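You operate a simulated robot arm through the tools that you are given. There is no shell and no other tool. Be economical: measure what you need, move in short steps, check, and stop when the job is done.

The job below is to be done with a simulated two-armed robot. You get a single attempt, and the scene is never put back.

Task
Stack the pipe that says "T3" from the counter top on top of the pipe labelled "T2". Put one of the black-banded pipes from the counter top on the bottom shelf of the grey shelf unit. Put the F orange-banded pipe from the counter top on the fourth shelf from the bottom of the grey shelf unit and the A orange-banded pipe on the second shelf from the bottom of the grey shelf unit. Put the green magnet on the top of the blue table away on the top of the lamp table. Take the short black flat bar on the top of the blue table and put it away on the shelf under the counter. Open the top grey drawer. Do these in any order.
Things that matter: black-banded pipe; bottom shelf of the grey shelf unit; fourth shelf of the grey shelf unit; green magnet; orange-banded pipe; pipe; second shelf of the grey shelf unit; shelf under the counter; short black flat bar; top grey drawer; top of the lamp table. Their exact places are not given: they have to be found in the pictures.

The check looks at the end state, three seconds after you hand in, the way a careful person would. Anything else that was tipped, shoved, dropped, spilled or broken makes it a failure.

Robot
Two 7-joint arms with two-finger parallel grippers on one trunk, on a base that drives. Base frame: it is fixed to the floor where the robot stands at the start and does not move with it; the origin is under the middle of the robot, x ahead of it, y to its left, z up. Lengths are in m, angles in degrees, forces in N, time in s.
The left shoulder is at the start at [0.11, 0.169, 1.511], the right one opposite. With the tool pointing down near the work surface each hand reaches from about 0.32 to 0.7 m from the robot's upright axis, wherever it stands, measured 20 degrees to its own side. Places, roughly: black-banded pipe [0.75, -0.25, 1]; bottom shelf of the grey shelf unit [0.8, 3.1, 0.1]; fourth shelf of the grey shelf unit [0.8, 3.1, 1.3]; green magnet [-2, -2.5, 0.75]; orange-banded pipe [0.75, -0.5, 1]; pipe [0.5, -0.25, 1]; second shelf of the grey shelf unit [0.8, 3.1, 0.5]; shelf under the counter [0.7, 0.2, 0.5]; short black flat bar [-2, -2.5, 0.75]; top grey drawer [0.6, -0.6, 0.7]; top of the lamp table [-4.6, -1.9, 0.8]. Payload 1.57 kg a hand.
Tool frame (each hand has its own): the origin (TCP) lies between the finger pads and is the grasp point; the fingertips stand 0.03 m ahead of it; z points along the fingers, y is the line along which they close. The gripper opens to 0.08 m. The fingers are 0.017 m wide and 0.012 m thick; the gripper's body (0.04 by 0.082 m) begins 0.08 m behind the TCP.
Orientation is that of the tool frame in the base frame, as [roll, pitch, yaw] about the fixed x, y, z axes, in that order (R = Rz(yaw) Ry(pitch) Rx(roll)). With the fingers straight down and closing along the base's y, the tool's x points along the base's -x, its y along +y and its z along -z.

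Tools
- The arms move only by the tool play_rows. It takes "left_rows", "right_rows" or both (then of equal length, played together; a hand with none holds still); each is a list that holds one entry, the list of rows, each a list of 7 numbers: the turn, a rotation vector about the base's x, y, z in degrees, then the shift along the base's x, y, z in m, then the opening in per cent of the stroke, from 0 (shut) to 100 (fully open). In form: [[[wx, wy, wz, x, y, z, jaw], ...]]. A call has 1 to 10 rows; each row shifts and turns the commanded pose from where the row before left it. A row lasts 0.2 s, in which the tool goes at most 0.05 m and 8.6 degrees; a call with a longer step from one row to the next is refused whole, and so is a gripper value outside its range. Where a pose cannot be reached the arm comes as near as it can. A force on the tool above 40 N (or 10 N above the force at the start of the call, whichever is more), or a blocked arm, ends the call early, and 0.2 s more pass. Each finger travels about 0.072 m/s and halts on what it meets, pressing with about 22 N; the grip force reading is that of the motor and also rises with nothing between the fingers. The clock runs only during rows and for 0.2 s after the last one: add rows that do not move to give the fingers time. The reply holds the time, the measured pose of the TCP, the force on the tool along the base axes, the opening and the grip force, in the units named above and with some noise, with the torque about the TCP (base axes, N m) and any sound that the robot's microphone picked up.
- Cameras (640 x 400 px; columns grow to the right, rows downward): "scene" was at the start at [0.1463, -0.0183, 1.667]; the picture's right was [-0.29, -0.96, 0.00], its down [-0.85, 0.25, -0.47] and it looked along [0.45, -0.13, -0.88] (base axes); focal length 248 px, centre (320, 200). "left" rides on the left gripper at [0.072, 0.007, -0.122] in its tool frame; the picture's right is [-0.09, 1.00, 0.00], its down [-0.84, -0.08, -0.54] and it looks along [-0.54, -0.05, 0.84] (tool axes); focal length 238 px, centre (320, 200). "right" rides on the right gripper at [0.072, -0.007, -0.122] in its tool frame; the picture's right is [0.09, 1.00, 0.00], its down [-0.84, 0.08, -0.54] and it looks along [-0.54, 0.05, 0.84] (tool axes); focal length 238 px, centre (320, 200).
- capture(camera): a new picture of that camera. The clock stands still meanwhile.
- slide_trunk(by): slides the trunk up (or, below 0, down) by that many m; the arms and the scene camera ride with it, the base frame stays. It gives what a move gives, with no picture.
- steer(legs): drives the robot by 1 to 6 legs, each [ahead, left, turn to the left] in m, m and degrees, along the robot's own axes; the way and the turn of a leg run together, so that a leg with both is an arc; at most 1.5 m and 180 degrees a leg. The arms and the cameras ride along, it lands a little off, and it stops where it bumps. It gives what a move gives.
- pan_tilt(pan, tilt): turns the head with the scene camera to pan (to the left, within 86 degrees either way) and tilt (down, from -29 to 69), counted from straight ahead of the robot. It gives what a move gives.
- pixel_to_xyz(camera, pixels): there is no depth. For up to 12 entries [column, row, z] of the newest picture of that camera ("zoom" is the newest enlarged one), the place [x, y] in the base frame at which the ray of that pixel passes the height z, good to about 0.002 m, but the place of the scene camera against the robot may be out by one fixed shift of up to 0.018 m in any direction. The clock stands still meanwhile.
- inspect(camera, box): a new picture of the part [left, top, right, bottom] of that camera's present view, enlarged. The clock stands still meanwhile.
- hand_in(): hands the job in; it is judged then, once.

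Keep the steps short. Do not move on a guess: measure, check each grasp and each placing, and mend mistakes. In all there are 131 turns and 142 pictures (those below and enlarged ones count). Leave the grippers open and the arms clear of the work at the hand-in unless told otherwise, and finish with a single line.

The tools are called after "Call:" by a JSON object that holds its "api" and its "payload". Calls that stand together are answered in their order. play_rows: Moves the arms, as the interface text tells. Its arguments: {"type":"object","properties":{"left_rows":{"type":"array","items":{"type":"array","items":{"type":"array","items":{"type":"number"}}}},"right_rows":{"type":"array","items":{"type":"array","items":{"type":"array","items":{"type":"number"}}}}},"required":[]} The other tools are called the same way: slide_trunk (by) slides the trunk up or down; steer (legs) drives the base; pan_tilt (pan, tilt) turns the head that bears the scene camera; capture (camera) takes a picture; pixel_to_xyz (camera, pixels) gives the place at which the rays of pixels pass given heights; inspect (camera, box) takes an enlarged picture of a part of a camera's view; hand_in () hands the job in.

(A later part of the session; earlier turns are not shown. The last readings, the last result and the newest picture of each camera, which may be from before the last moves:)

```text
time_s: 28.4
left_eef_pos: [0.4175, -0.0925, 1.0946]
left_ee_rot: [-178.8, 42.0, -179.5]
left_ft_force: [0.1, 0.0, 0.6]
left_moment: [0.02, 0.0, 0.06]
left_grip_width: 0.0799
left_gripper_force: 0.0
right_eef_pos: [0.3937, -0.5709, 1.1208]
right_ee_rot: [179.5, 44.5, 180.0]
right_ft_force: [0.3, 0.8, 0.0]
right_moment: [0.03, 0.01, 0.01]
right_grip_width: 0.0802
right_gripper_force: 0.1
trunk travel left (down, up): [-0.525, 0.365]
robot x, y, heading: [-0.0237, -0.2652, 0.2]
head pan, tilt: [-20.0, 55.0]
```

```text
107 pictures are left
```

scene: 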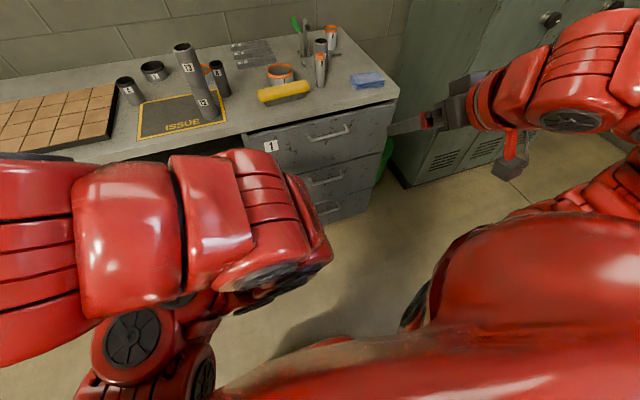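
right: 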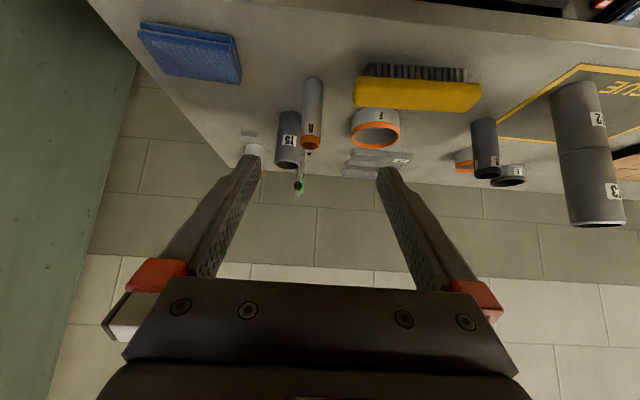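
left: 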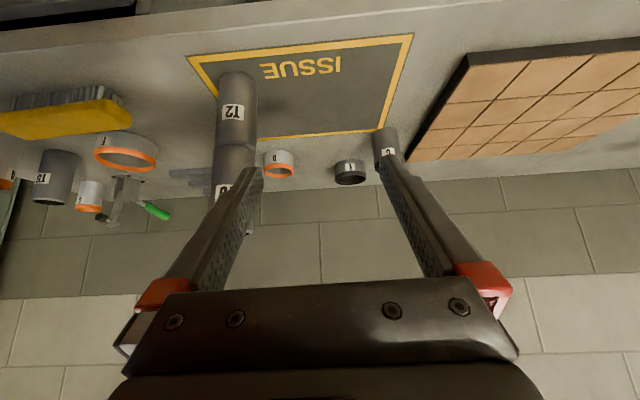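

In the right view A's rim is at (311,142), base (314,83). I measure A, and C in the left view.

Call:
{"api": "pixel_to_xyz", "payload": {"camera": "right", "pixels": [[311, 141, 0.99], [311, 141, 1.0], [311, 141, 1.01], [314, 85, 0.903], [291, 118, 0.903], [482, 85, 0.95], [361, 80, 0.95], [377, 135, 0.94], [373, 116, 0.903]]}}

Call:
{"api": "pixel_to_xyz", "payload": {"camera": "left", "pixels": [[388, 160, 0.955], [384, 133, 0.903], [411, 158, 0.91], [350, 178, 0.94], [236, 80, 0.903]]}}

Call:
{"api": "inspect", "payload": {"camera": "right", "box": [260, 50, 500, 200]}}

```text
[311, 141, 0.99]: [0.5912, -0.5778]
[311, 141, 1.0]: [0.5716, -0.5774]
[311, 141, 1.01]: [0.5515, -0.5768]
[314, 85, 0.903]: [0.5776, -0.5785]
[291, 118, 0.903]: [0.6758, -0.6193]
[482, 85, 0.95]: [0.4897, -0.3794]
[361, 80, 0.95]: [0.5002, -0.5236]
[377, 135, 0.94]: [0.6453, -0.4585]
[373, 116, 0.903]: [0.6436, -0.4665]
```

```text
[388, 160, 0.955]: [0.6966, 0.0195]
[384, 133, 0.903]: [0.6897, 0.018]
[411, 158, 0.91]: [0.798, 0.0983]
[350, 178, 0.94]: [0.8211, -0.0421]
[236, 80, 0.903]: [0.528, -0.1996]
```

```text
2.67 times, centred on (380, 125) of right
```

zoom: 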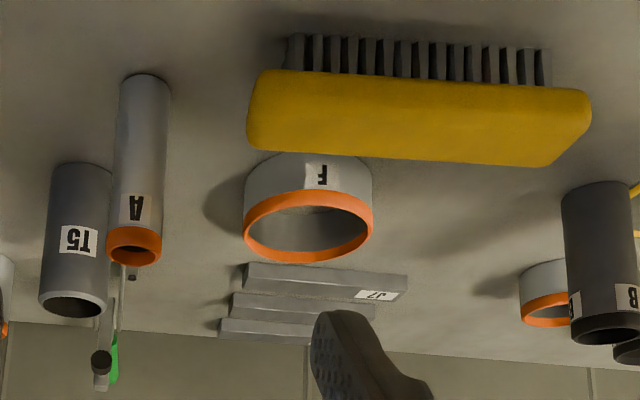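

A at (0.578,-0.578), rim ≈1.0. I bring the right hand in along the tilt, stopping 4 cm short.

Call:
{"api": "play_rows", "payload": {"right_rows": [[[0, 0, 0, 0.038, -0.0023, -0.028, 80], [0, 0, 0, 0.038, -0.0023, -0.028, 80], [0, 0, 0, 0.037, -0.0024, -0.029, 80], [0, 0, 0, 0.022, 0, -0.022, 80], [0, 0, 0, 0.02, 0, -0.02, 80], [0, 0, 0, 0, 0, 0, 80]]]}}

Call:
{"api": "capture", "payload": {"camera": "right"}}

Call:
{"api": "capture", "payload": {"camera": "scene"}}

```text
time_s: 29.8
left_eef_pos: [0.4173, -0.0912, 1.0957]
left_ee_rot: [-178.8, 42.0, -179.5]
left_ft_force: [-0.3, 0.4, 0.0]
left_moment: [0.01, 0.0, 0.0]
left_grip_width: 0.0801
left_gripper_force: 0.1
right_eef_pos: [0.5468, -0.5789, 0.9949]
right_ee_rot: [179.6, 44.6, -179.9]
right_ft_force: [-0.1, 0.3, 0.2]
right_moment: [0.01, -0.05, 0.03]
right_grip_width: 0.0637
right_gripper_force: 0.0
trunk travel left (down, up): [-0.525, 0.365]
robot x, y, heading: [-0.0207, -0.2637, 0.1]
head pan, tilt: [-20.0, 55.0]
```

```text
105 pictures are left
```

right: 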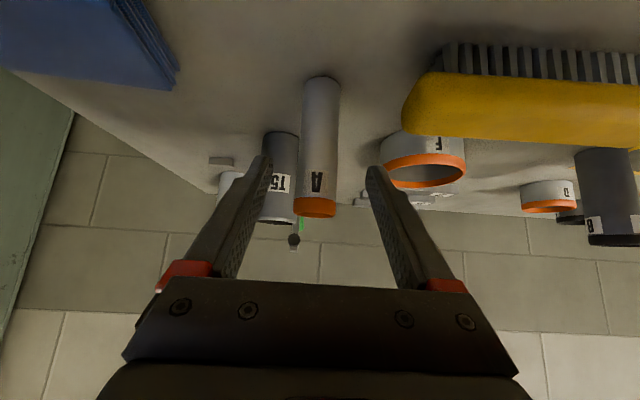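

```text
104 pictures are left
```

scene: 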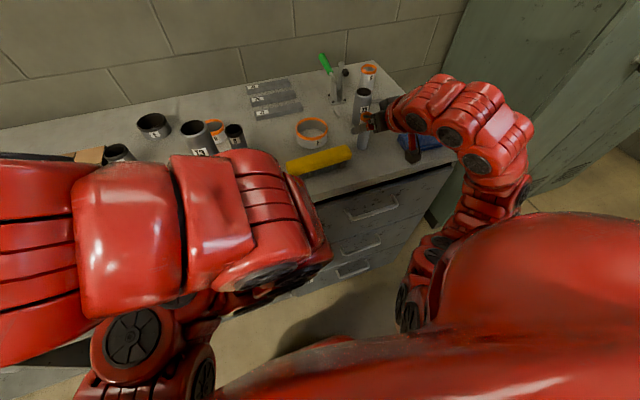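

A sits centred between the fingers (column ~318). I go the last 3 cm and close.

Call:
{"api": "play_rows", "payload": {"right_rows": [[[0, 0, 0, 0.016, 0, -0.015, 80], [0, 0, 0, 0.016, 0, -0.015, 80], [0, 0, 0, 0, 0, 0, 40], [0, 0, 0, 0, 0, 0, 0], [0, 0, 0, 0, 0, 0, 0], [0, 0, 0, 0, 0, 0, 0]]]}}

Call:
{"api": "capture", "payload": {"camera": "right"}}

```text
time_s: 31.2
left_eef_pos: [0.4174, -0.0918, 1.0958]
left_ee_rot: [-178.8, 42.0, -179.5]
left_ft_force: [0.9, 0.0, 0.0]
left_moment: [-0.01, -0.01, 0.01]
left_grip_width: 0.0801
left_gripper_force: 0.1
right_eef_pos: [0.5806, -0.5771, 0.9643]
right_ee_rot: [179.5, 44.6, 180.0]
right_ft_force: [1.3, -0.9, 3.9]
right_moment: [-0.15, -0.04, -0.03]
right_grip_width: 0.0294
right_gripper_force: 21.3
trunk travel left (down, up): [-0.525, 0.365]
robot x, y, heading: [-0.0204, -0.269, 0.0]
head pan, tilt: [-20.0, 55.0]
```

```text
103 pictures are left
```

right: 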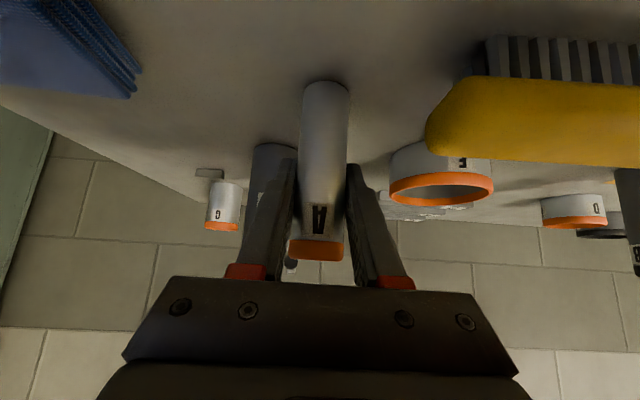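

A is held (0.0294 m). I lift it clear while the left hand goes to a pre-grasp before C.

Call:
{"api": "play_rows", "payload": {"left_rows": [[[0, 0, 0, 0.02, 0.037, 0, 85], [0, 0, 0, 0.02, 0.037, 0, 85], [0, 0, 0, 0.02, 0.037, 0, 85], [0, 0, 0, 0.038, 0, -0.02, 85], [0, 0, 0, 0.038, 0, -0.02, 85], [0, 0, 0, 0.038, 0, -0.02, 85], [0, 0, 0, 0.037, 0, -0.02, 85], [0, 0, 0, 0, 0, 0, 85]]], "right_rows": [[[0, 0, 0, 0, 0, 0.03, 0], [0, 0, 0, 0, 0, 0.04, 0], [0, 0, 0, 0, 0, 0.04, 0], [0, 0, 0, -0.03, 0, 0.02, 0], [0, 0, 0, -0.03, 0, 0, 0], [0, 0, 0, -0.03, 0, 0, 0], [0, 0, 0, -0.03, 0, 0, 0], [0, 0, 0, 0, 0, 0, 0]]]}}

Call:
{"api": "capture", "payload": {"camera": "left"}}

Call:
{"api": "capture", "payload": {"camera": "scene"}}

```text
time_s: 33.0
left_eef_pos: [0.5747, -0.0917, 1.0152]
left_ee_rot: [-179.0, 42.2, -179.5]
left_ft_force: [-0.4, 0.1, -0.3]
left_moment: [0.01, 0.01, -0.02]
left_grip_width: 0.068
left_gripper_force: 0.0
left hand out of reach, approached as far as the arm can: row 1, 2, 3, 4
right_eef_pos: [0.4596, -0.5786, 1.0937]
right_ee_rot: [179.7, 44.5, -179.9]
right_ft_force: [-0.2, 0.1, -1.5]
right_moment: [0.02, -0.02, 0.01]
right_grip_width: 0.0294
right_gripper_force: 21.8
trunk travel left (down, up): [-0.525, 0.365]
robot x, y, heading: [-0.0215, -0.2659, 0.1]
head pan, tilt: [-20.0, 55.0]
```

```text
102 pictures are left
```

left: 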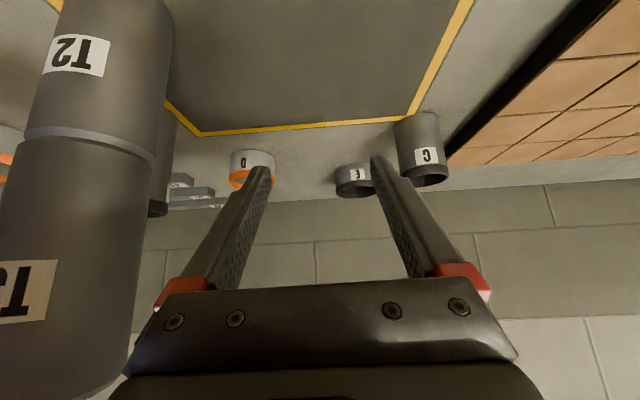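

```text
101 pictures are left
```

scene: 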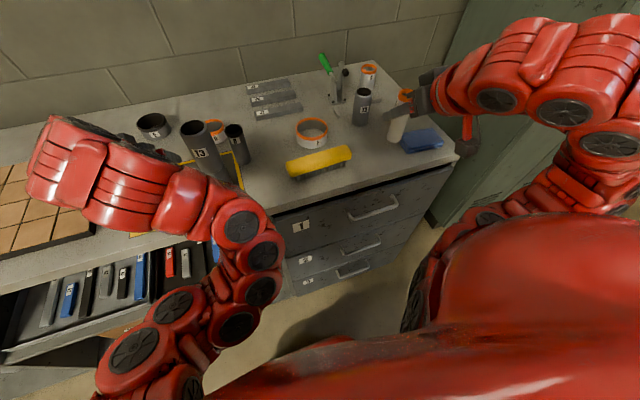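

The sideways rows weren't reachable while folded; the hand is now at (0.575,-0.092), 4 cm clear of the stack. I try +y from this more extended position.

Call:
{"api": "play_rows", "payload": {"left_rows": [[[0, 0, 0, 0, 0.03, 0, 85], [0, 0, 0, 0, 0.03, 0, 85], [0, 0, 0, 0, 0.03, 0, 85], [0, 0, 0, 0, 0.02, 0, 85], [0, 0, 0, 0, 0, 0, 85]]]}}

Call:
{"api": "capture", "payload": {"camera": "left"}}

```text
time_s: 34.2
left_eef_pos: [0.56, -0.0187, 0.9657]
left_ee_rot: [-179.4, 42.3, -179.5]
left_ft_force: [0.0, 0.1, 0.1]
left_moment: [0.05, 0.0, 0.0]
left_grip_width: 0.0679
left_gripper_force: 0.1
left hand out of reach, approached as far as the arm can: row 1, 2, 3, 4
right_eef_pos: [0.4605, -0.5785, 1.0946]
right_ee_rot: [179.6, 44.5, 180.0]
right_ft_force: [-0.3, 0.4, -1.6]
right_moment: [0.01, 0.02, 0.01]
right_grip_width: 0.0291
right_gripper_force: 22.1
trunk travel left (down, up): [-0.525, 0.365]
robot x, y, heading: [-0.0225, -0.2668, -0.0]
head pan, tilt: [-20.0, 55.0]
```

```text
100 pictures are left
```

left: 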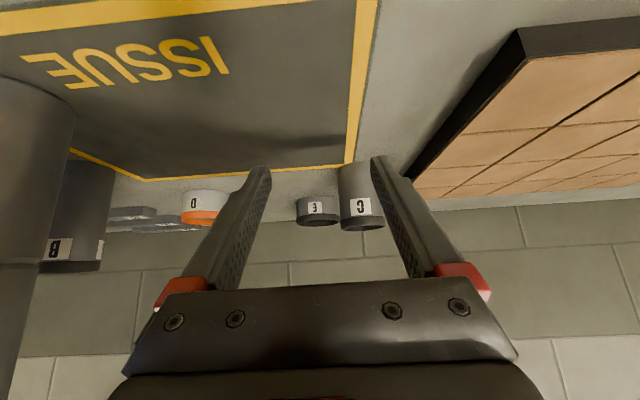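

The hand slid to (0.560,-0.019,0.966), short of C and free of contacts. I step +y by 0.038 and look before closing in.

Call:
{"api": "play_rows", "payload": {"left_rows": [[[0, 0, 0, 0.015, 0.019, 0, 90], [0, 0, 0, 0.015, 0.019, 0, 90], [0, 0, 0, 0, 0, 0, 90]]]}}

Call:
{"api": "capture", "payload": {"camera": "left"}}

```text
time_s: 35.0
left_eef_pos: [0.5947, 0.0043, 0.9489]
left_ee_rot: [-179.1, 42.3, -179.4]
left_ft_force: [-0.2, -0.2, 0.3]
left_moment: [0.02, 0.01, -0.02]
left_grip_width: 0.072
left_gripper_force: 0.1
left hand out of reach, approached as far as the arm can: row 1, 2
right_eef_pos: [0.4587, -0.5786, 1.0947]
right_ee_rot: [179.7, 44.5, 179.9]
right_ft_force: [1.2, 0.9, -2.3]
right_moment: [0.0, -0.01, 0.0]
right_grip_width: 0.029
right_gripper_force: 21.7
trunk travel left (down, up): [-0.525, 0.365]
robot x, y, heading: [-0.0202, -0.2707, 0.2]
head pan, tilt: [-20.0, 55.0]
```

```text
99 pictures are left
```

left: 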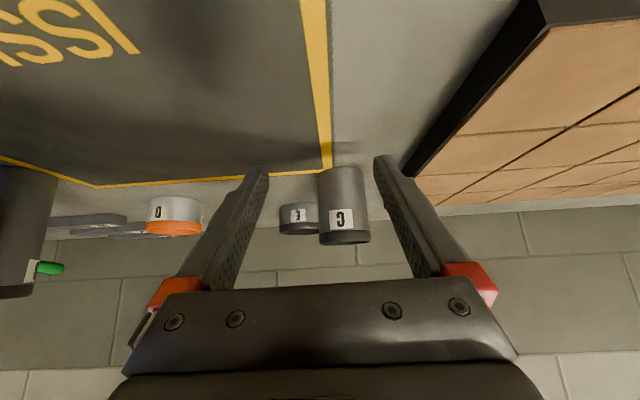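

Call:
{"api": "pixel_to_xyz", "payload": {"camera": "left", "pixels": [[342, 172, 0.903], [344, 236, 0.95], [344, 236, 0.955], [407, 176, 0.91], [455, 137, 0.93], [546, 28, 0.93], [405, 170, 0.903], [300, 228, 0.94]]}}

```text
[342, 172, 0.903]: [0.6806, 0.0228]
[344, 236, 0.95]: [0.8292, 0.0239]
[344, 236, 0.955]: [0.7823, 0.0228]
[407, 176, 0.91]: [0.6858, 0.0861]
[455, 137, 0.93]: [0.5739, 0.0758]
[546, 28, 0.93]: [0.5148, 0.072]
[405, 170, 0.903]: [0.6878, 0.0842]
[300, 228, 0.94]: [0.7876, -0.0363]
```

C's axis is at y≈0.022, x≈0.70; the tile edge is at y≈0.075. I narrow the jaw to 75% and advance in small steps.

Call:
{"api": "play_rows", "payload": {"left_rows": [[[0, 0, 0, 0.015, 0.009, 0.002, 75], [0, 0, 0, 0.015, 0.009, 0.002, 75], [0, 0, 0, 0, 0, 0, 75]]]}}

Call:
{"api": "capture", "payload": {"camera": "left"}}

```text
time_s: 35.8
left_eef_pos: [0.6246, 0.0215, 0.9513]
left_ee_rot: [-179.0, 42.2, -179.5]
left_ft_force: [-0.9, -1.2, 0.7]
left_moment: [0.02, 0.0, 0.01]
left_grip_width: 0.0599
left_gripper_force: 0.0
right_eef_pos: [0.4606, -0.5772, 1.0942]
right_ee_rot: [179.7, 44.6, -180.0]
right_ft_force: [1.0, 0.5, -1.5]
right_moment: [-0.03, -0.01, -0.04]
right_grip_width: 0.029
right_gripper_force: 22.2
trunk travel left (down, up): [-0.525, 0.365]
robot x, y, heading: [-0.0196, -0.2683, 0.3]
head pan, tilt: [-20.0, 55.0]
```

```text
98 pictures are left
```

left: 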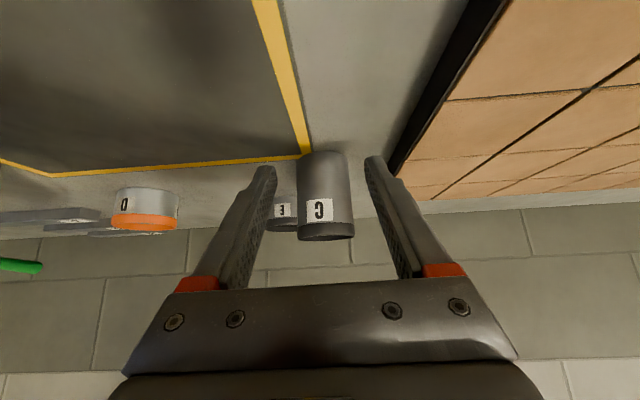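

C is centred (column ~323). I advance 0.07 m, lowering slightly, and close.

Call:
{"api": "play_rows", "payload": {"left_rows": [[[0, 0, 0, 0.02, 0.0003, -0.004, 75], [0, 0, 0, 0.02, 0.0003, -0.004, 75], [0, 0, 0, 0.02, 0.0003, -0.004, 75], [0, 0, 0, 0.012, 0, 0, 75], [0, 0, 0, 0, 0, 0, 40], [0, 0, 0, 0, 0, 0, 0], [0, 0, 0, 0, 0, 0, 0], [0, 0, 0, 0, 0, 0, 0]]]}}

Call:
{"api": "capture", "payload": {"camera": "left"}}

```text
time_s: 37.6
left_eef_pos: [0.6958, 0.0229, 0.9399]
left_ee_rot: [-178.8, 42.0, -179.6]
left_ft_force: [0.2, -0.7, 0.5]
left_moment: [-0.03, 0.0, -0.02]
left_grip_width: 0.0506
left_gripper_force: 21.8
right_eef_pos: [0.4606, -0.577, 1.0934]
right_ee_rot: [179.5, 44.5, 180.0]
right_ft_force: [-0.1, -0.9, -1.2]
right_moment: [0.01, 0.02, 0.01]
right_grip_width: 0.029
right_gripper_force: 22.2
trunk travel left (down, up): [-0.525, 0.365]
robot x, y, heading: [-0.0235, -0.267, 0.1]
head pan, tilt: [-20.0, 55.0]
```

```text
97 pictures are left
```

left: 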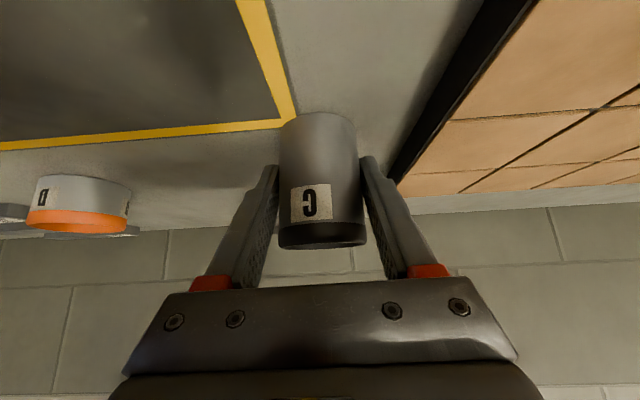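

C is held (0.0506 m). I lift it 0.1 m, then check the scene before backing away.

Call:
{"api": "play_rows", "payload": {"left_rows": [[[0, 0, 0, 0, 0, 0.025, 0], [0, 0, 0, 0, 0, 0.025, 0], [0, 0, 0, 0, 0, 0.025, 0], [0, 0, 0, 0, 0, 0.025, 0], [0, 0, 0, 0, 0, 0, 0]]]}}

Call:
{"api": "capture", "payload": {"camera": "scene"}}

```text
time_s: 38.8
left_eef_pos: [0.6966, 0.0225, 1.0404]
left_ee_rot: [-178.8, 42.0, -179.5]
left_ft_force: [-0.6, 0.5, -2.5]
left_moment: [0.0, 0.02, 0.01]
left_grip_width: 0.0505
left_gripper_force: 22.2
right_eef_pos: [0.4592, -0.5783, 1.0934]
right_ee_rot: [179.6, 44.5, 180.0]
right_ft_force: [0.5, -1.4, -2.4]
right_moment: [0.02, -0.05, 0.0]
right_grip_width: 0.0294
right_gripper_force: 21.8
trunk travel left (down, up): [-0.525, 0.365]
robot x, y, heading: [-0.0208, -0.2695, 0.2]
head pan, tilt: [-20.0, 55.0]
```

```text
96 pictures are left
```

scene: 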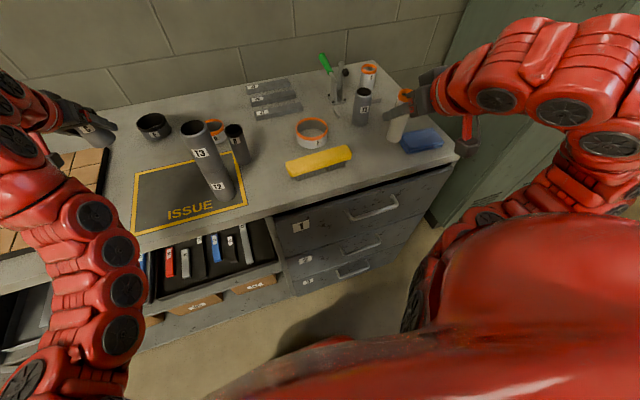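

Both pipes are held. I back off 0.6 m and look along the way to the left.

Call:
{"api": "steer", "payload": {"legs": [[-0.6, 0, 0]]}}

Call:
{"api": "pan_tilt", "payload": {"pan": 84, "tilt": 25}}

Call:
{"api": "capture", "payload": {"camera": "scene"}}

```text
time_s: 42.2
left_eef_pos: [0.0908, 0.0194, 1.0414]
left_ee_rot: [-178.8, 42.0, -179.5]
left_ft_force: [-0.7, 0.7, -1.6]
left_moment: [0.02, -0.02, 0.0]
left_grip_width: 0.0506
left_gripper_force: 21.9
right_eef_pos: [-0.1461, -0.5804, 1.0937]
right_ee_rot: [179.6, 44.5, 179.8]
right_ft_force: [-0.9, 0.2, -1.6]
right_moment: [0.0, 0.03, -0.02]
right_grip_width: 0.0294
right_gripper_force: 21.8
trunk travel left (down, up): [-0.525, 0.365]
robot x, y, heading: [-0.6259, -0.2704, 0.1]
head pan, tilt: [-20.0, 55.0]
```

```text
time_s: 44.0
left_eef_pos: [0.0916, 0.0199, 1.0408]
left_ee_rot: [-178.9, 42.0, -179.5]
left_ft_force: [-0.6, 1.0, -2.0]
left_moment: [-0.01, 0.0, 0.0]
left_grip_width: 0.0505
left_gripper_force: 22.4
right_eef_pos: [-0.1444, -0.5799, 1.094]
right_ee_rot: [179.7, 44.6, 180.0]
right_ft_force: [-0.1, -0.8, -2.2]
right_moment: [0.0, 0.01, 0.03]
right_grip_width: 0.0292
right_gripper_force: 22.4
trunk travel left (down, up): [-0.525, 0.365]
robot x, y, heading: [-0.6248, -0.2685, -0.1]
head pan, tilt: [84.0, 25.0]
```

```text
95 pictures are left
```

scene: 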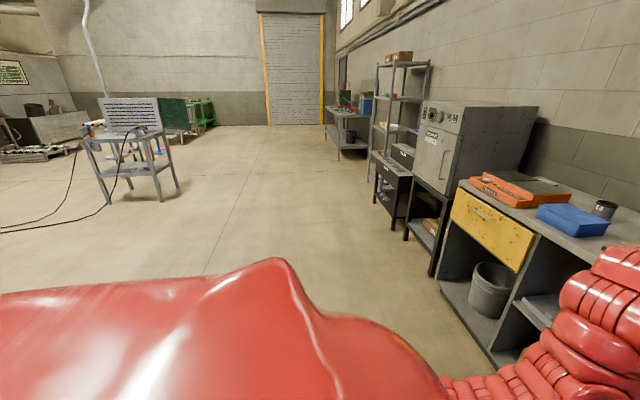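

The corridor is clear. I strafe left 3.0 m keeping the heading, then look at the shelf unit.

Call:
{"api": "steer", "payload": {"legs": [[0, 1.5, 0], [0, 1.45, 0]]}}

Call:
{"api": "pan_tilt", "payload": {"pan": 10, "tilt": 25}}

Call:
{"api": "capture", "payload": {"camera": "scene"}}

```text
time_s: 58.2
left_eef_pos: [0.1255, 2.9675, 1.042]
left_ee_rot: [-178.8, 42.0, 179.6]
left_ft_force: [-1.0, -0.6, -1.0]
left_moment: [-0.01, 0.01, -0.05]
left_grip_width: 0.0504
left_gripper_force: 21.6
right_eef_pos: [-0.1219, 2.37, 1.0954]
right_ee_rot: [179.8, 44.4, 179.0]
right_ft_force: [0.3, 0.9, -1.9]
right_moment: [-0.02, -0.01, -0.01]
right_grip_width: 0.0294
right_gripper_force: 21.9
trunk travel left (down, up): [-0.525, 0.365]
robot x, y, heading: [-0.5992, 2.6903, -0.8]
head pan, tilt: [84.0, 25.0]
```

```text
time_s: 59.7
left_eef_pos: [0.1255, 2.9672, 1.0407]
left_ee_rot: [-178.8, 41.9, 179.5]
left_ft_force: [-0.9, -0.1, -1.3]
left_moment: [0.01, 0.03, 0.0]
left_grip_width: 0.0502
left_gripper_force: 21.6
right_eef_pos: [-0.1215, 2.3709, 1.0945]
right_ee_rot: [179.7, 44.4, 179.0]
right_ft_force: [0.0, -0.4, -2.4]
right_moment: [-0.02, 0.01, 0.0]
right_grip_width: 0.0295
right_gripper_force: 22.1
trunk travel left (down, up): [-0.525, 0.365]
robot x, y, heading: [-0.5983, 2.6891, -0.8]
head pan, tilt: [10.0, 25.0]
```

```text
94 pictures are left
```

scene: 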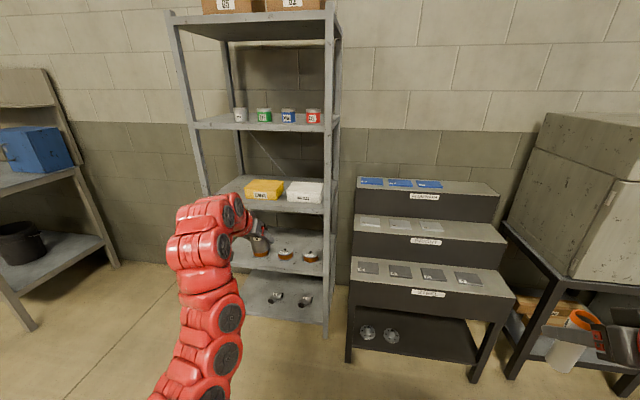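

I see five shelves: items on each. I enlarge to find free spots on the bottom, second and fourth shelves.

Call:
{"api": "inspect", "payload": {"camera": "scene", "box": [180, 200, 350, 345]}}

Call:
{"api": "inspect", "payload": {"camera": "scene", "box": [170, 80, 350, 210]}}

Call:
{"api": "capture", "payload": {"camera": "left"}}

```text
2.76 times, centred on (265, 272) of scene
```

zoom: 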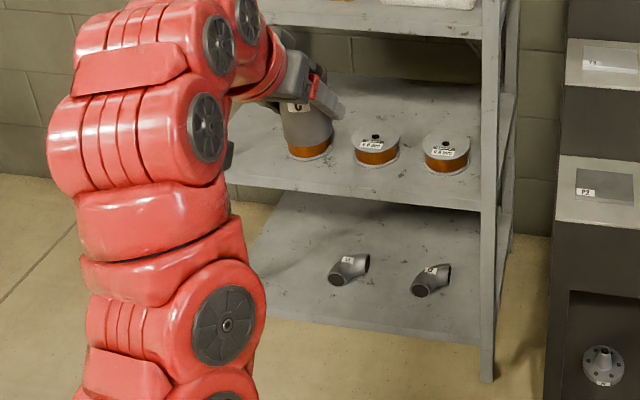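

```text
3.08 times, centred on (260, 145) of scene
```

zoom: 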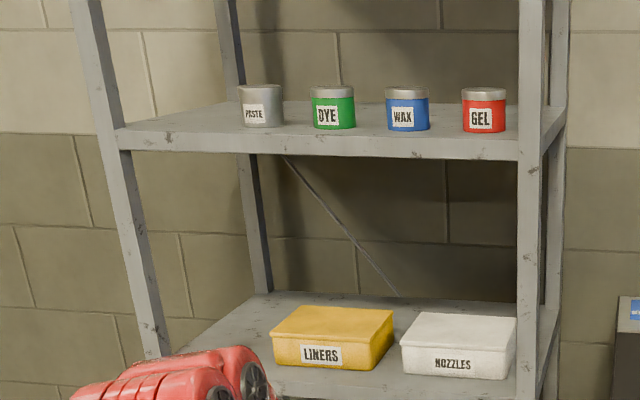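

```text
91 pictures are left
```

left: 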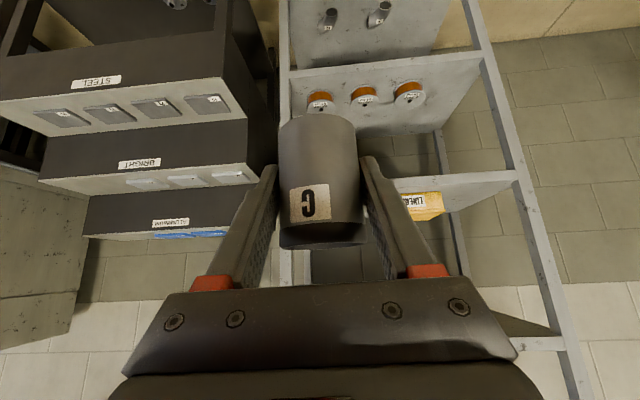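

Call:
{"api": "pixel_to_xyz", "payload": {"camera": "scene", "pixels": [[325.5, 337, 0.0], [323, 321, 0.1], [236, 310, 0.1], [323, 274, 0.5], [230.6, 264, 0.5], [275, 296.6, 0.1], [304.9, 301, 0.1], [285.7, 257.5, 0.5], [310.7, 260.4, 0.5], [261.4, 254.6, 0.5], [265, 229, 0.5], [338, 284, 0.1]]}}

Call:
{"api": "pixel_to_xyz", "payload": {"camera": "left", "pixels": [[287, 72, 0.5], [480, 53, 0.5], [287, 115, 0.5], [490, 55, 0.5], [320, 108, 0.5], [365, 102, 0.5], [408, 98, 0.5], [325, 28, 0.1], [377, 22, 0.1], [395, 183, 0.9], [515, 175, 0.9], [440, 132, 0.5]]}}

```text
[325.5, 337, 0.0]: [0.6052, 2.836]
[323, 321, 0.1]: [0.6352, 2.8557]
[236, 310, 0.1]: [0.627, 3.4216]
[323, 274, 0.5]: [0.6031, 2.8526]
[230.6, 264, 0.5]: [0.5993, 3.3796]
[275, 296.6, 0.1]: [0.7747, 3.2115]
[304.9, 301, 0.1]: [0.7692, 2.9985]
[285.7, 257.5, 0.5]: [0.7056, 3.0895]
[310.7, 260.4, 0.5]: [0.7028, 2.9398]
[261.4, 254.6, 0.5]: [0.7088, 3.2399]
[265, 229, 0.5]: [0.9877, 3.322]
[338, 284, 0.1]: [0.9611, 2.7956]
```

```text
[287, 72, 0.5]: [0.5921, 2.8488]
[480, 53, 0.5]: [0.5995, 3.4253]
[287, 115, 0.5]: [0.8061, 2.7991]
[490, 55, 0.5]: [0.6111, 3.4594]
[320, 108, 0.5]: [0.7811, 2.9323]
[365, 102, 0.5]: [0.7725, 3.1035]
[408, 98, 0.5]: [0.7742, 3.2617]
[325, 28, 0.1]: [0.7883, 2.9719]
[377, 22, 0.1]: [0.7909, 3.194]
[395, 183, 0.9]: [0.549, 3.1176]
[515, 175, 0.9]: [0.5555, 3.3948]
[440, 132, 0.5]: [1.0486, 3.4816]
```

Shelf front edge x≈0.60, posts at y≈2.83 and 3.47. Free spots: left end (y≈3.37) on both the bottom and second shelves. I tuck the right hand in and check the stand's leg position.

Call:
{"api": "pixel_to_xyz", "payload": {"camera": "scene", "pixels": [[349, 362, 0.0], [475, 382, 0.0], [352, 285, 0.5], [30, 330, 0.0], [75, 172, 0.9]]}}

Call:
{"api": "play_rows", "payload": {"right_rows": [[[0, 0, 0, -0.02, 0.03, 0, 0], [0, 0, 0, -0.02, 0.03, 0, 0], [0, 0, 0, -0.02, 0.03, 0, 0], [0, 0, 0, -0.02, 0, 0, 0]]]}}

Call:
{"api": "steer", "payload": {"legs": [[0, 0.45, 0.8]]}}

Call:
{"api": "slide_trunk", "payload": {"by": -0.5}}

Call:
{"api": "capture", "payload": {"camera": "scene"}}

```text
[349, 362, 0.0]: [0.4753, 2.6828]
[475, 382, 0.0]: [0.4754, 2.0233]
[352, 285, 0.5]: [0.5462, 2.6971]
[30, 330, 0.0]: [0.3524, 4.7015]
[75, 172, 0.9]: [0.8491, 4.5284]
```

```text
time_s: 60.7
left_eef_pos: [0.1257, 2.9658, 1.0419]
left_ee_rot: [-178.9, 41.9, 179.4]
left_ft_force: [0.4, 1.6, -1.6]
left_moment: [-0.01, 0.04, 0.02]
left_grip_width: 0.05
left_gripper_force: 21.7
right_eef_pos: [-0.1822, 2.4547, 1.1077]
right_ee_rot: [176.3, 48.1, 174.3]
right_ft_force: [0.1, 0.5, -2.0]
right_moment: [-0.01, 0.04, -0.01]
right_grip_width: 0.0293
right_gripper_force: 22.4
trunk travel left (down, up): [-0.525, 0.365]
robot x, y, heading: [-0.5968, 2.6893, -0.5]
head pan, tilt: [10.0, 25.0]
```

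```text
time_s: 63.4
left_eef_pos: [0.125, 3.4255, 1.0414]
left_ee_rot: [-178.8, 42.0, -179.8]
left_ft_force: [-0.4, -0.1, -2.6]
left_moment: [-0.01, 0.04, 0.0]
left_grip_width: 0.0499
left_gripper_force: 22.0
right_eef_pos: [-0.1902, 2.9115, 1.0906]
right_ee_rot: [176.0, 43.9, 176.7]
right_ft_force: [-0.2, -0.5, -1.7]
right_moment: [-0.01, -0.01, -0.01]
right_grip_width: 0.0292
right_gripper_force: 21.7
trunk travel left (down, up): [-0.525, 0.365]
robot x, y, heading: [-0.594, 3.1399, -0.1]
head pan, tilt: [10.0, 25.0]
```

```text
refused: -0.5 is not a number from -0.4 to 0.4
```

```text
90 pictures are left
```

scene: 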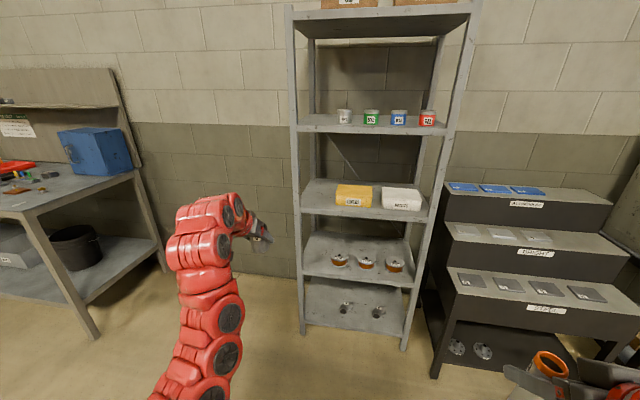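

The full unit is visible. I enlarge the lower shelves and measure posts and items.

Call:
{"api": "inspect", "payload": {"camera": "scene", "box": [280, 220, 440, 350]}}

Call:
{"api": "pixel_to_xyz", "payload": {"camera": "scene", "pixels": [[303, 334, 0.0], [405, 350, 0.0], [345, 307, 0.1], [376, 312, 0.1], [339, 263, 0.5], [366, 267, 0.5], [394, 270, 0.5], [305, 274, 0.5], [412, 289, 0.5], [320, 233, 0.5], [410, 240, 0.5]]}}

```text
3.08 times, centred on (360, 285) of scene
```

zoom: 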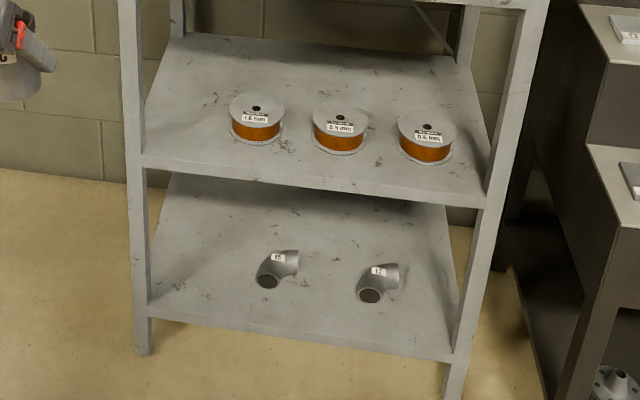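

```text
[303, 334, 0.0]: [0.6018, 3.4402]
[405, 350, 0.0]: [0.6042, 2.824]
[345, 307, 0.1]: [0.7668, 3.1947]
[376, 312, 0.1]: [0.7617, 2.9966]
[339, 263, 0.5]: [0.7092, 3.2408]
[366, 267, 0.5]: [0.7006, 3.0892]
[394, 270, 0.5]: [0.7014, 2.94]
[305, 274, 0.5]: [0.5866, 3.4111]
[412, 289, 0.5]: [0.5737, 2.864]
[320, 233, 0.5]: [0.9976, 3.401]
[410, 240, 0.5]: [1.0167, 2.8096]
```

Posts at y≈3.44 and 2.82. C will go to (0.70, 3.31) on the bottom shelf. I align y, lower the trunk by 0.5 in the open, and lower the left hand.

Call:
{"api": "steer", "payload": {"legs": [[0, -0.115, 0]]}}

Call:
{"api": "slide_trunk", "payload": {"by": -0.4}}

Call:
{"api": "slide_trunk", "payload": {"by": -0.1}}

Call:
{"api": "play_rows", "payload": {"left_rows": [[[0, 0, 0, 0, 0, -0.04, 0], [0, 0, 0, 0, 0, -0.04, 0], [0, 0, 0, 0, 0, -0.04, 0], [0, 0, 0, 0, 0, -0.04, 0], [0, 0, 0, 0, 0, -0.04, 0], [0, 0, 0, 0, 0, -0.04, 0], [0, 0, 0, 0, 0, -0.04, 0], [0, 0, 0, 0, 0, -0.04, 0], [0, 0, 0, 0, 0, -0.03, 0], [0, 0, 0, 0, 0, 0, 0]]]}}

Call:
{"api": "pan_tilt", "payload": {"pan": 10, "tilt": 15}}

Call:
{"api": "capture", "payload": {"camera": "scene"}}

Call:
{"api": "capture", "payload": {"camera": "left"}}

```text
time_s: 64.6
left_eef_pos: [0.1257, 3.3066, 1.0403]
left_ee_rot: [-178.9, 42.0, -179.8]
left_ft_force: [0.2, 0.1, -2.3]
left_moment: [-0.01, 0.03, 0.03]
left_grip_width: 0.0502
left_gripper_force: 21.8
right_eef_pos: [-0.1894, 2.7957, 1.0926]
right_ee_rot: [174.9, 44.0, 175.8]
right_ft_force: [0.1, 0.5, -2.0]
right_moment: [0.0, 0.03, 0.0]
right_grip_width: 0.0297
right_gripper_force: 21.7
trunk travel left (down, up): [-0.525, 0.365]
robot x, y, heading: [-0.5932, 3.023, -0.1]
head pan, tilt: [10.0, 25.0]
```

```text
time_s: 68.5
left_eef_pos: [0.1261, 3.3097, 0.6412]
left_ee_rot: [-178.8, 41.9, -179.8]
left_ft_force: [-0.7, 0.4, -1.4]
left_moment: [0.0, 0.0, 0.0]
left_grip_width: 0.0502
left_gripper_force: 21.9
right_eef_pos: [-0.188, 2.7958, 0.6941]
right_ee_rot: [174.8, 44.1, 175.4]
right_ft_force: [0.7, 0.0, -1.4]
right_moment: [0.03, -0.01, -0.04]
right_grip_width: 0.0293
right_gripper_force: 22.1
trunk travel left (down, up): [-0.125, 0.765]
robot x, y, heading: [-0.5933, 3.0204, -0.1]
head pan, tilt: [10.0, 25.0]
```

```text
time_s: 69.8
left_eef_pos: [0.1266, 3.3092, 0.5417]
left_ee_rot: [-178.8, 42.0, -179.8]
left_ft_force: [-0.4, 0.1, -1.5]
left_moment: [0.0, 0.0, 0.03]
left_grip_width: 0.05
left_gripper_force: 22.1
right_eef_pos: [-0.1871, 2.7973, 0.5955]
right_ee_rot: [174.8, 44.2, 175.3]
right_ft_force: [-0.2, -0.9, -2.0]
right_moment: [0.01, -0.03, 0.04]
right_grip_width: 0.0293
right_gripper_force: 22.0
trunk travel left (down, up): [-0.025, 0.865]
robot x, y, heading: [-0.5921, 3.0212, -0.3]
head pan, tilt: [10.0, 25.0]
```

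```text
time_s: 72.0
left_eef_pos: [0.1263, 3.3085, 0.1914]
left_ee_rot: [-178.8, 41.9, -179.8]
left_ft_force: [0.7, -0.7, -2.3]
left_moment: [0.02, 0.03, 0.01]
left_grip_width: 0.05
left_gripper_force: 22.3
right_eef_pos: [-0.1883, 2.7957, 0.5949]
right_ee_rot: [174.7, 44.3, 175.4]
right_ft_force: [-0.2, 0.5, -2.0]
right_moment: [-0.03, 0.02, 0.0]
right_grip_width: 0.0294
right_gripper_force: 22.1
trunk travel left (down, up): [-0.025, 0.865]
robot x, y, heading: [-0.5925, 3.0247, -0.2]
head pan, tilt: [10.0, 25.0]
```

```text
time_s: 72.7
left_eef_pos: [0.1264, 3.3079, 0.1895]
left_ee_rot: [-178.9, 42.1, -179.8]
left_ft_force: [-0.7, -0.2, -1.4]
left_moment: [0.02, 0.03, 0.01]
left_grip_width: 0.0496
left_gripper_force: 22.1
right_eef_pos: [-0.1886, 2.7958, 0.5937]
right_ee_rot: [174.7, 44.2, 175.3]
right_ft_force: [0.1, -0.5, -1.7]
right_moment: [0.01, 0.0, -0.01]
right_grip_width: 0.0293
right_gripper_force: 22.3
trunk travel left (down, up): [-0.025, 0.865]
robot x, y, heading: [-0.5932, 3.0238, -0.2]
head pan, tilt: [10.0, 15.0]
```

```text
88 pictures are left
```

scene: 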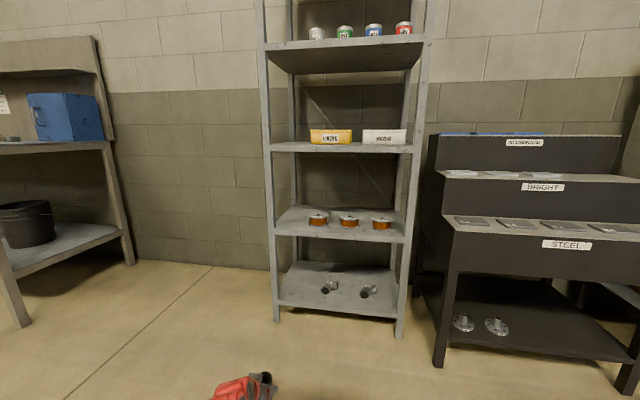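

```text
87 pictures are left
```

left: 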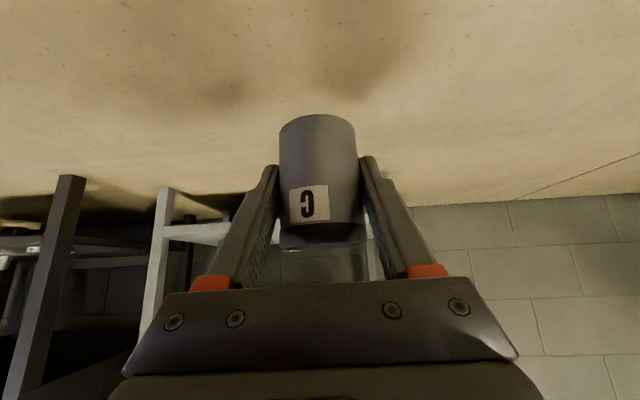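

I estimate the shelf heights: which z puts each front edge at x≈0.60.

Call:
{"api": "inspect", "payload": {"camera": "scene", "box": [260, 190, 420, 340]}}

Call:
{"api": "pixel_to_xyz", "payload": {"camera": "scene", "pixels": [[277, 321, 0.0], [399, 338, 0.0], [335, 310, 0.08], [335, 310, 0.1], [335, 310, 0.12], [335, 238, 0.48], [335, 238, 0.5], [335, 238, 0.52]]}}

```text
2.67 times, centred on (340, 265) of scene
```

zoom: 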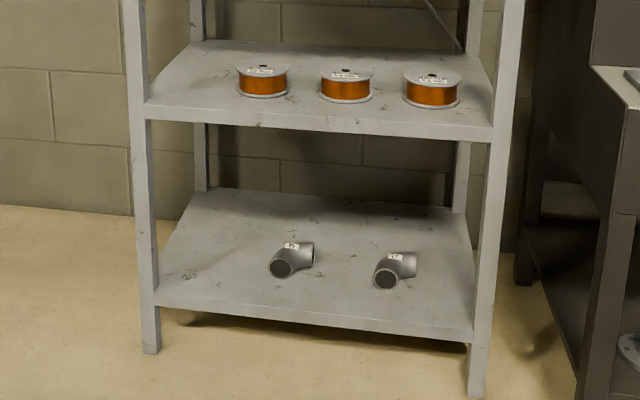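

```text
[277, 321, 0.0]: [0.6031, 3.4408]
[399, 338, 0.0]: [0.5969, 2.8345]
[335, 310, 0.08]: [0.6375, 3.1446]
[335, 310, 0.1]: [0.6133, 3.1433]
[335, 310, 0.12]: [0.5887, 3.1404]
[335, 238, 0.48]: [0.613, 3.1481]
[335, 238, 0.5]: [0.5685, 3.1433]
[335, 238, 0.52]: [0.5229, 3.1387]
```

Bottom shelf top ≈0.115, second ≈0.505. C's base is at ≈0.153, so it clears the edge. I drive in 0.57 m.

Call:
{"api": "steer", "payload": {"legs": [[0.42, 0, 0.2]]}}

Call:
{"api": "capture", "payload": {"camera": "left"}}

Call:
{"api": "capture", "payload": {"camera": "scene"}}

```text
time_s: 75.3
left_eef_pos: [0.5446, 3.3076, 0.1914]
left_ee_rot: [-178.7, 42.0, -179.8]
left_ft_force: [-0.4, -0.4, -1.2]
left_moment: [-0.01, 0.01, 0.0]
left_grip_width: 0.0499
left_gripper_force: 22.1
right_eef_pos: [0.2286, 2.7953, 0.5943]
right_ee_rot: [174.6, 44.2, 175.5]
right_ft_force: [-0.6, 0.2, -2.1]
right_moment: [0.01, 0.03, -0.02]
right_grip_width: 0.0292
right_gripper_force: 21.7
trunk travel left (down, up): [-0.025, 0.865]
robot x, y, heading: [-0.1753, 3.0239, -0.2]
head pan, tilt: [10.0, 15.0]
```

```text
85 pictures are left
```

left: 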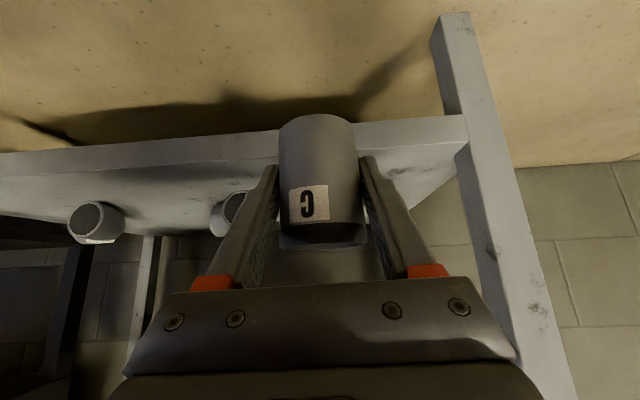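

```text
84 pictures are left
```

scene: 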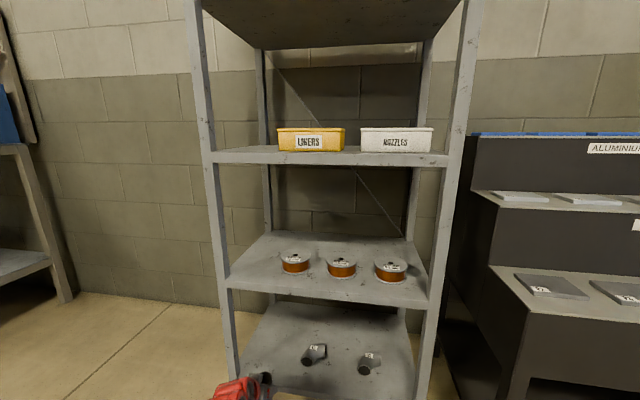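

Aligned between the elbow fitting and the post. I drive in 0.15 m more.

Call:
{"api": "steer", "payload": {"legs": [[0.15, 0.005, 0]]}}

Call:
{"api": "capture", "payload": {"camera": "left"}}

```text
time_s: 76.7
left_eef_pos: [0.6925, 3.3123, 0.1915]
left_ee_rot: [-178.8, 42.1, -179.7]
left_ft_force: [1.0, -0.2, -1.9]
left_moment: [-0.01, -0.02, 0.01]
left_grip_width: 0.0497
left_gripper_force: 21.9
right_eef_pos: [0.3794, 2.8005, 0.595]
right_ee_rot: [174.3, 44.2, 175.1]
right_ft_force: [-0.5, -0.3, -1.0]
right_moment: [-0.03, -0.01, -0.02]
right_grip_width: 0.0294
right_gripper_force: 21.8
trunk travel left (down, up): [-0.025, 0.865]
robot x, y, heading: [-0.0258, 3.0254, 0.0]
head pan, tilt: [10.0, 15.0]
```

```text
83 pictures are left
```

left: 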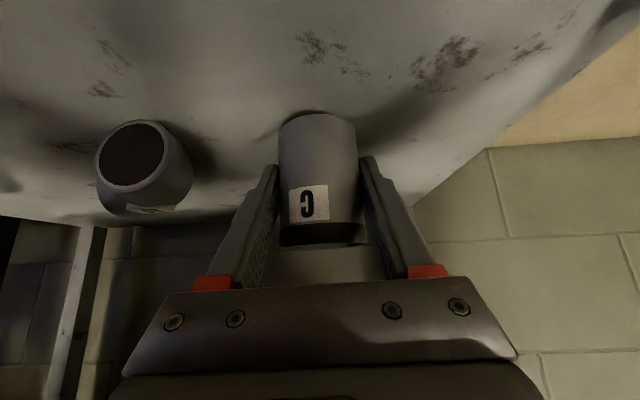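

Well inside and clear. I lower gently.

Call:
{"api": "play_rows", "payload": {"left_rows": [[[0, 0, 0, 0, 0, -0.015, 0], [0, 0, 0, 0, 0, -0.015, 0], [0, 0, 0, 0, 0, -0.004, 0], [0, 0, 0, 0, 0, 0, 0]]]}}

Call:
{"api": "play_rows", "payload": {"left_rows": [[[0, 0, 0, 0, 0, -0.004, 0], [0, 0, 0, 0, 0, 0, 0]]]}}

Call:
{"api": "capture", "payload": {"camera": "left"}}

```text
time_s: 77.5
left_eef_pos: [0.6986, 3.3138, 0.1676]
left_ee_rot: [-179.1, 43.2, -179.9]
left_ft_force: [3.0, -0.2, 18.4]
left_moment: [0.47, -0.07, 0.01]
left_grip_width: 0.0492
left_gripper_force: 21.9
right_eef_pos: [0.3788, 2.7984, 0.5943]
right_ee_rot: [173.7, 44.2, 174.6]
right_ft_force: [0.3, -0.3, -2.3]
right_moment: [0.0, 0.01, 0.02]
right_grip_width: 0.0293
right_gripper_force: 21.7
trunk travel left (down, up): [-0.025, 0.865]
robot x, y, heading: [-0.026, 3.0265, -0.0]
head pan, tilt: [10.0, 15.0]
stopped in row 3 (left hand): the force on the tool passed its limit at 47 N (the readings are from after the stop); the commanded pose is now the measured one
```

```text
time_s: 77.9
left_eef_pos: [0.6988, 3.3138, 0.1671]
left_ee_rot: [-179.3, 43.7, 180.0]
left_ft_force: [3.6, 0.6, 18.0]
left_moment: [0.37, 0.07, -0.02]
left_grip_width: 0.0493
left_gripper_force: 21.8
right_eef_pos: [0.3788, 2.8, 0.5952]
right_ee_rot: [173.7, 44.2, 174.6]
right_ft_force: [0.0, -0.2, -0.8]
right_moment: [0.0, -0.02, -0.01]
right_grip_width: 0.0293
right_gripper_force: 21.6
trunk travel left (down, up): [-0.025, 0.865]
robot x, y, heading: [-0.0244, 3.026, -0.2]
head pan, tilt: [10.0, 15.0]
stopped in row 2 (left hand): the force on the tool passed its limit at 44 N (the readings are from after the stop); the commanded pose is now the measured one
```

```text
82 pictures are left
```

left: 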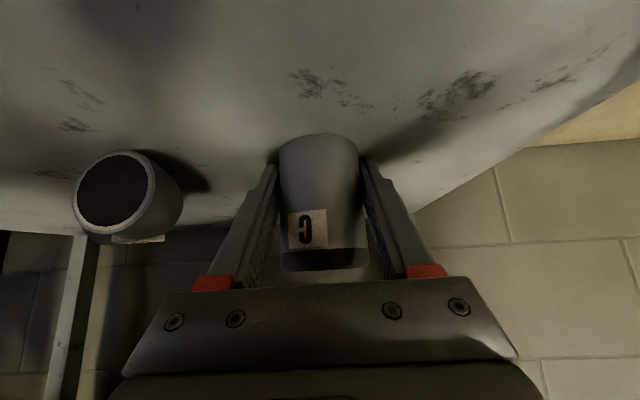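

C touches the shelf (+18 N). I relieve the pressure, open moderately, and retreat along the tool.

Call:
{"api": "play_rows", "payload": {"left_rows": [[[0, 0, 0, 0, 0, 0.002, 0], [0, 0, 0, 0, 0, 0, 30], [0, 0, 0, 0, 0, 0, 80], [0, 0, 0, 0, 0, 0, 80], [0, 0, 0, 0, 0, 0, 80]]]}}

Call:
{"api": "capture", "payload": {"camera": "left"}}

```text
time_s: 79.1
left_eef_pos: [0.6984, 3.3118, 0.1672]
left_ee_rot: [-179.0, 43.4, 180.0]
left_ft_force: [6.3, -11.1, 18.8]
left_moment: [0.18, -0.46, -0.54]
left_grip_width: 0.0535
left_gripper_force: 0.0
right_eef_pos: [0.3789, 2.7984, 0.5948]
right_ee_rot: [173.7, 44.2, 174.7]
right_ft_force: [1.6, 0.0, -2.2]
right_moment: [-0.01, 0.06, 0.0]
right_grip_width: 0.0294
right_gripper_force: 21.7
trunk travel left (down, up): [-0.025, 0.865]
robot x, y, heading: [-0.0243, 3.0275, -0.0]
head pan, tilt: [10.0, 15.0]
```

```text
81 pictures are left
```

left: 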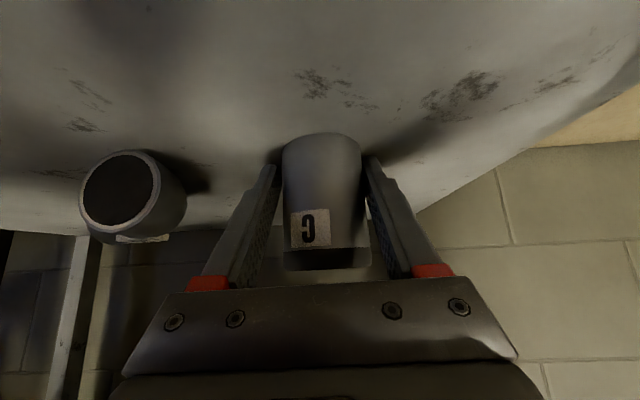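

The fingertips themselves rest on the shelf (jaw stuck at 0.0535). I raise 1 cm gently while opening.

Call:
{"api": "play_rows", "payload": {"left_rows": [[[0, 0, 0, 0, 0, 0.005, 80], [0, 0, 0, 0, 0, 0.003, 80], [0, 0, 0, 0, 0, 0, 80], [0, 0, 0, 0, 0, 0, 80]]]}}

Call:
{"api": "capture", "payload": {"camera": "left"}}

```text
time_s: 80.1
left_eef_pos: [0.6967, 3.3142, 0.1735]
left_ee_rot: [-179.2, 43.1, -179.9]
left_ft_force: [0.5, 0.1, 1.3]
left_moment: [-0.01, -0.02, 0.0]
left_grip_width: 0.0638
left_gripper_force: 0.1
right_eef_pos: [0.3793, 2.8006, 0.5954]
right_ee_rot: [173.8, 44.1, 174.7]
right_ft_force: [-0.2, 0.4, -0.9]
right_moment: [0.01, -0.02, -0.02]
right_grip_width: 0.0291
right_gripper_force: 22.3
trunk travel left (down, up): [-0.025, 0.865]
robot x, y, heading: [-0.0264, 3.0321, -0.1]
head pan, tilt: [10.0, 15.0]
```

```text
80 pictures are left
```

left: 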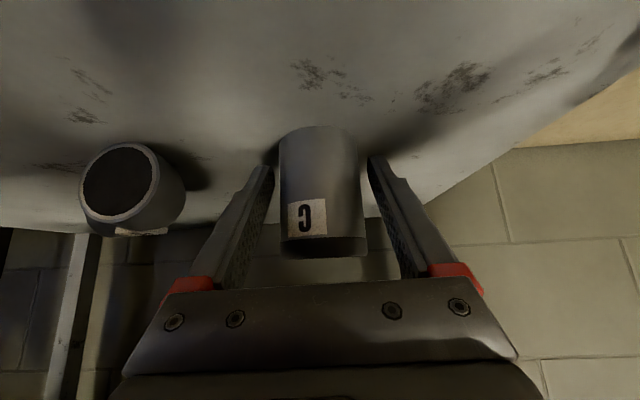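

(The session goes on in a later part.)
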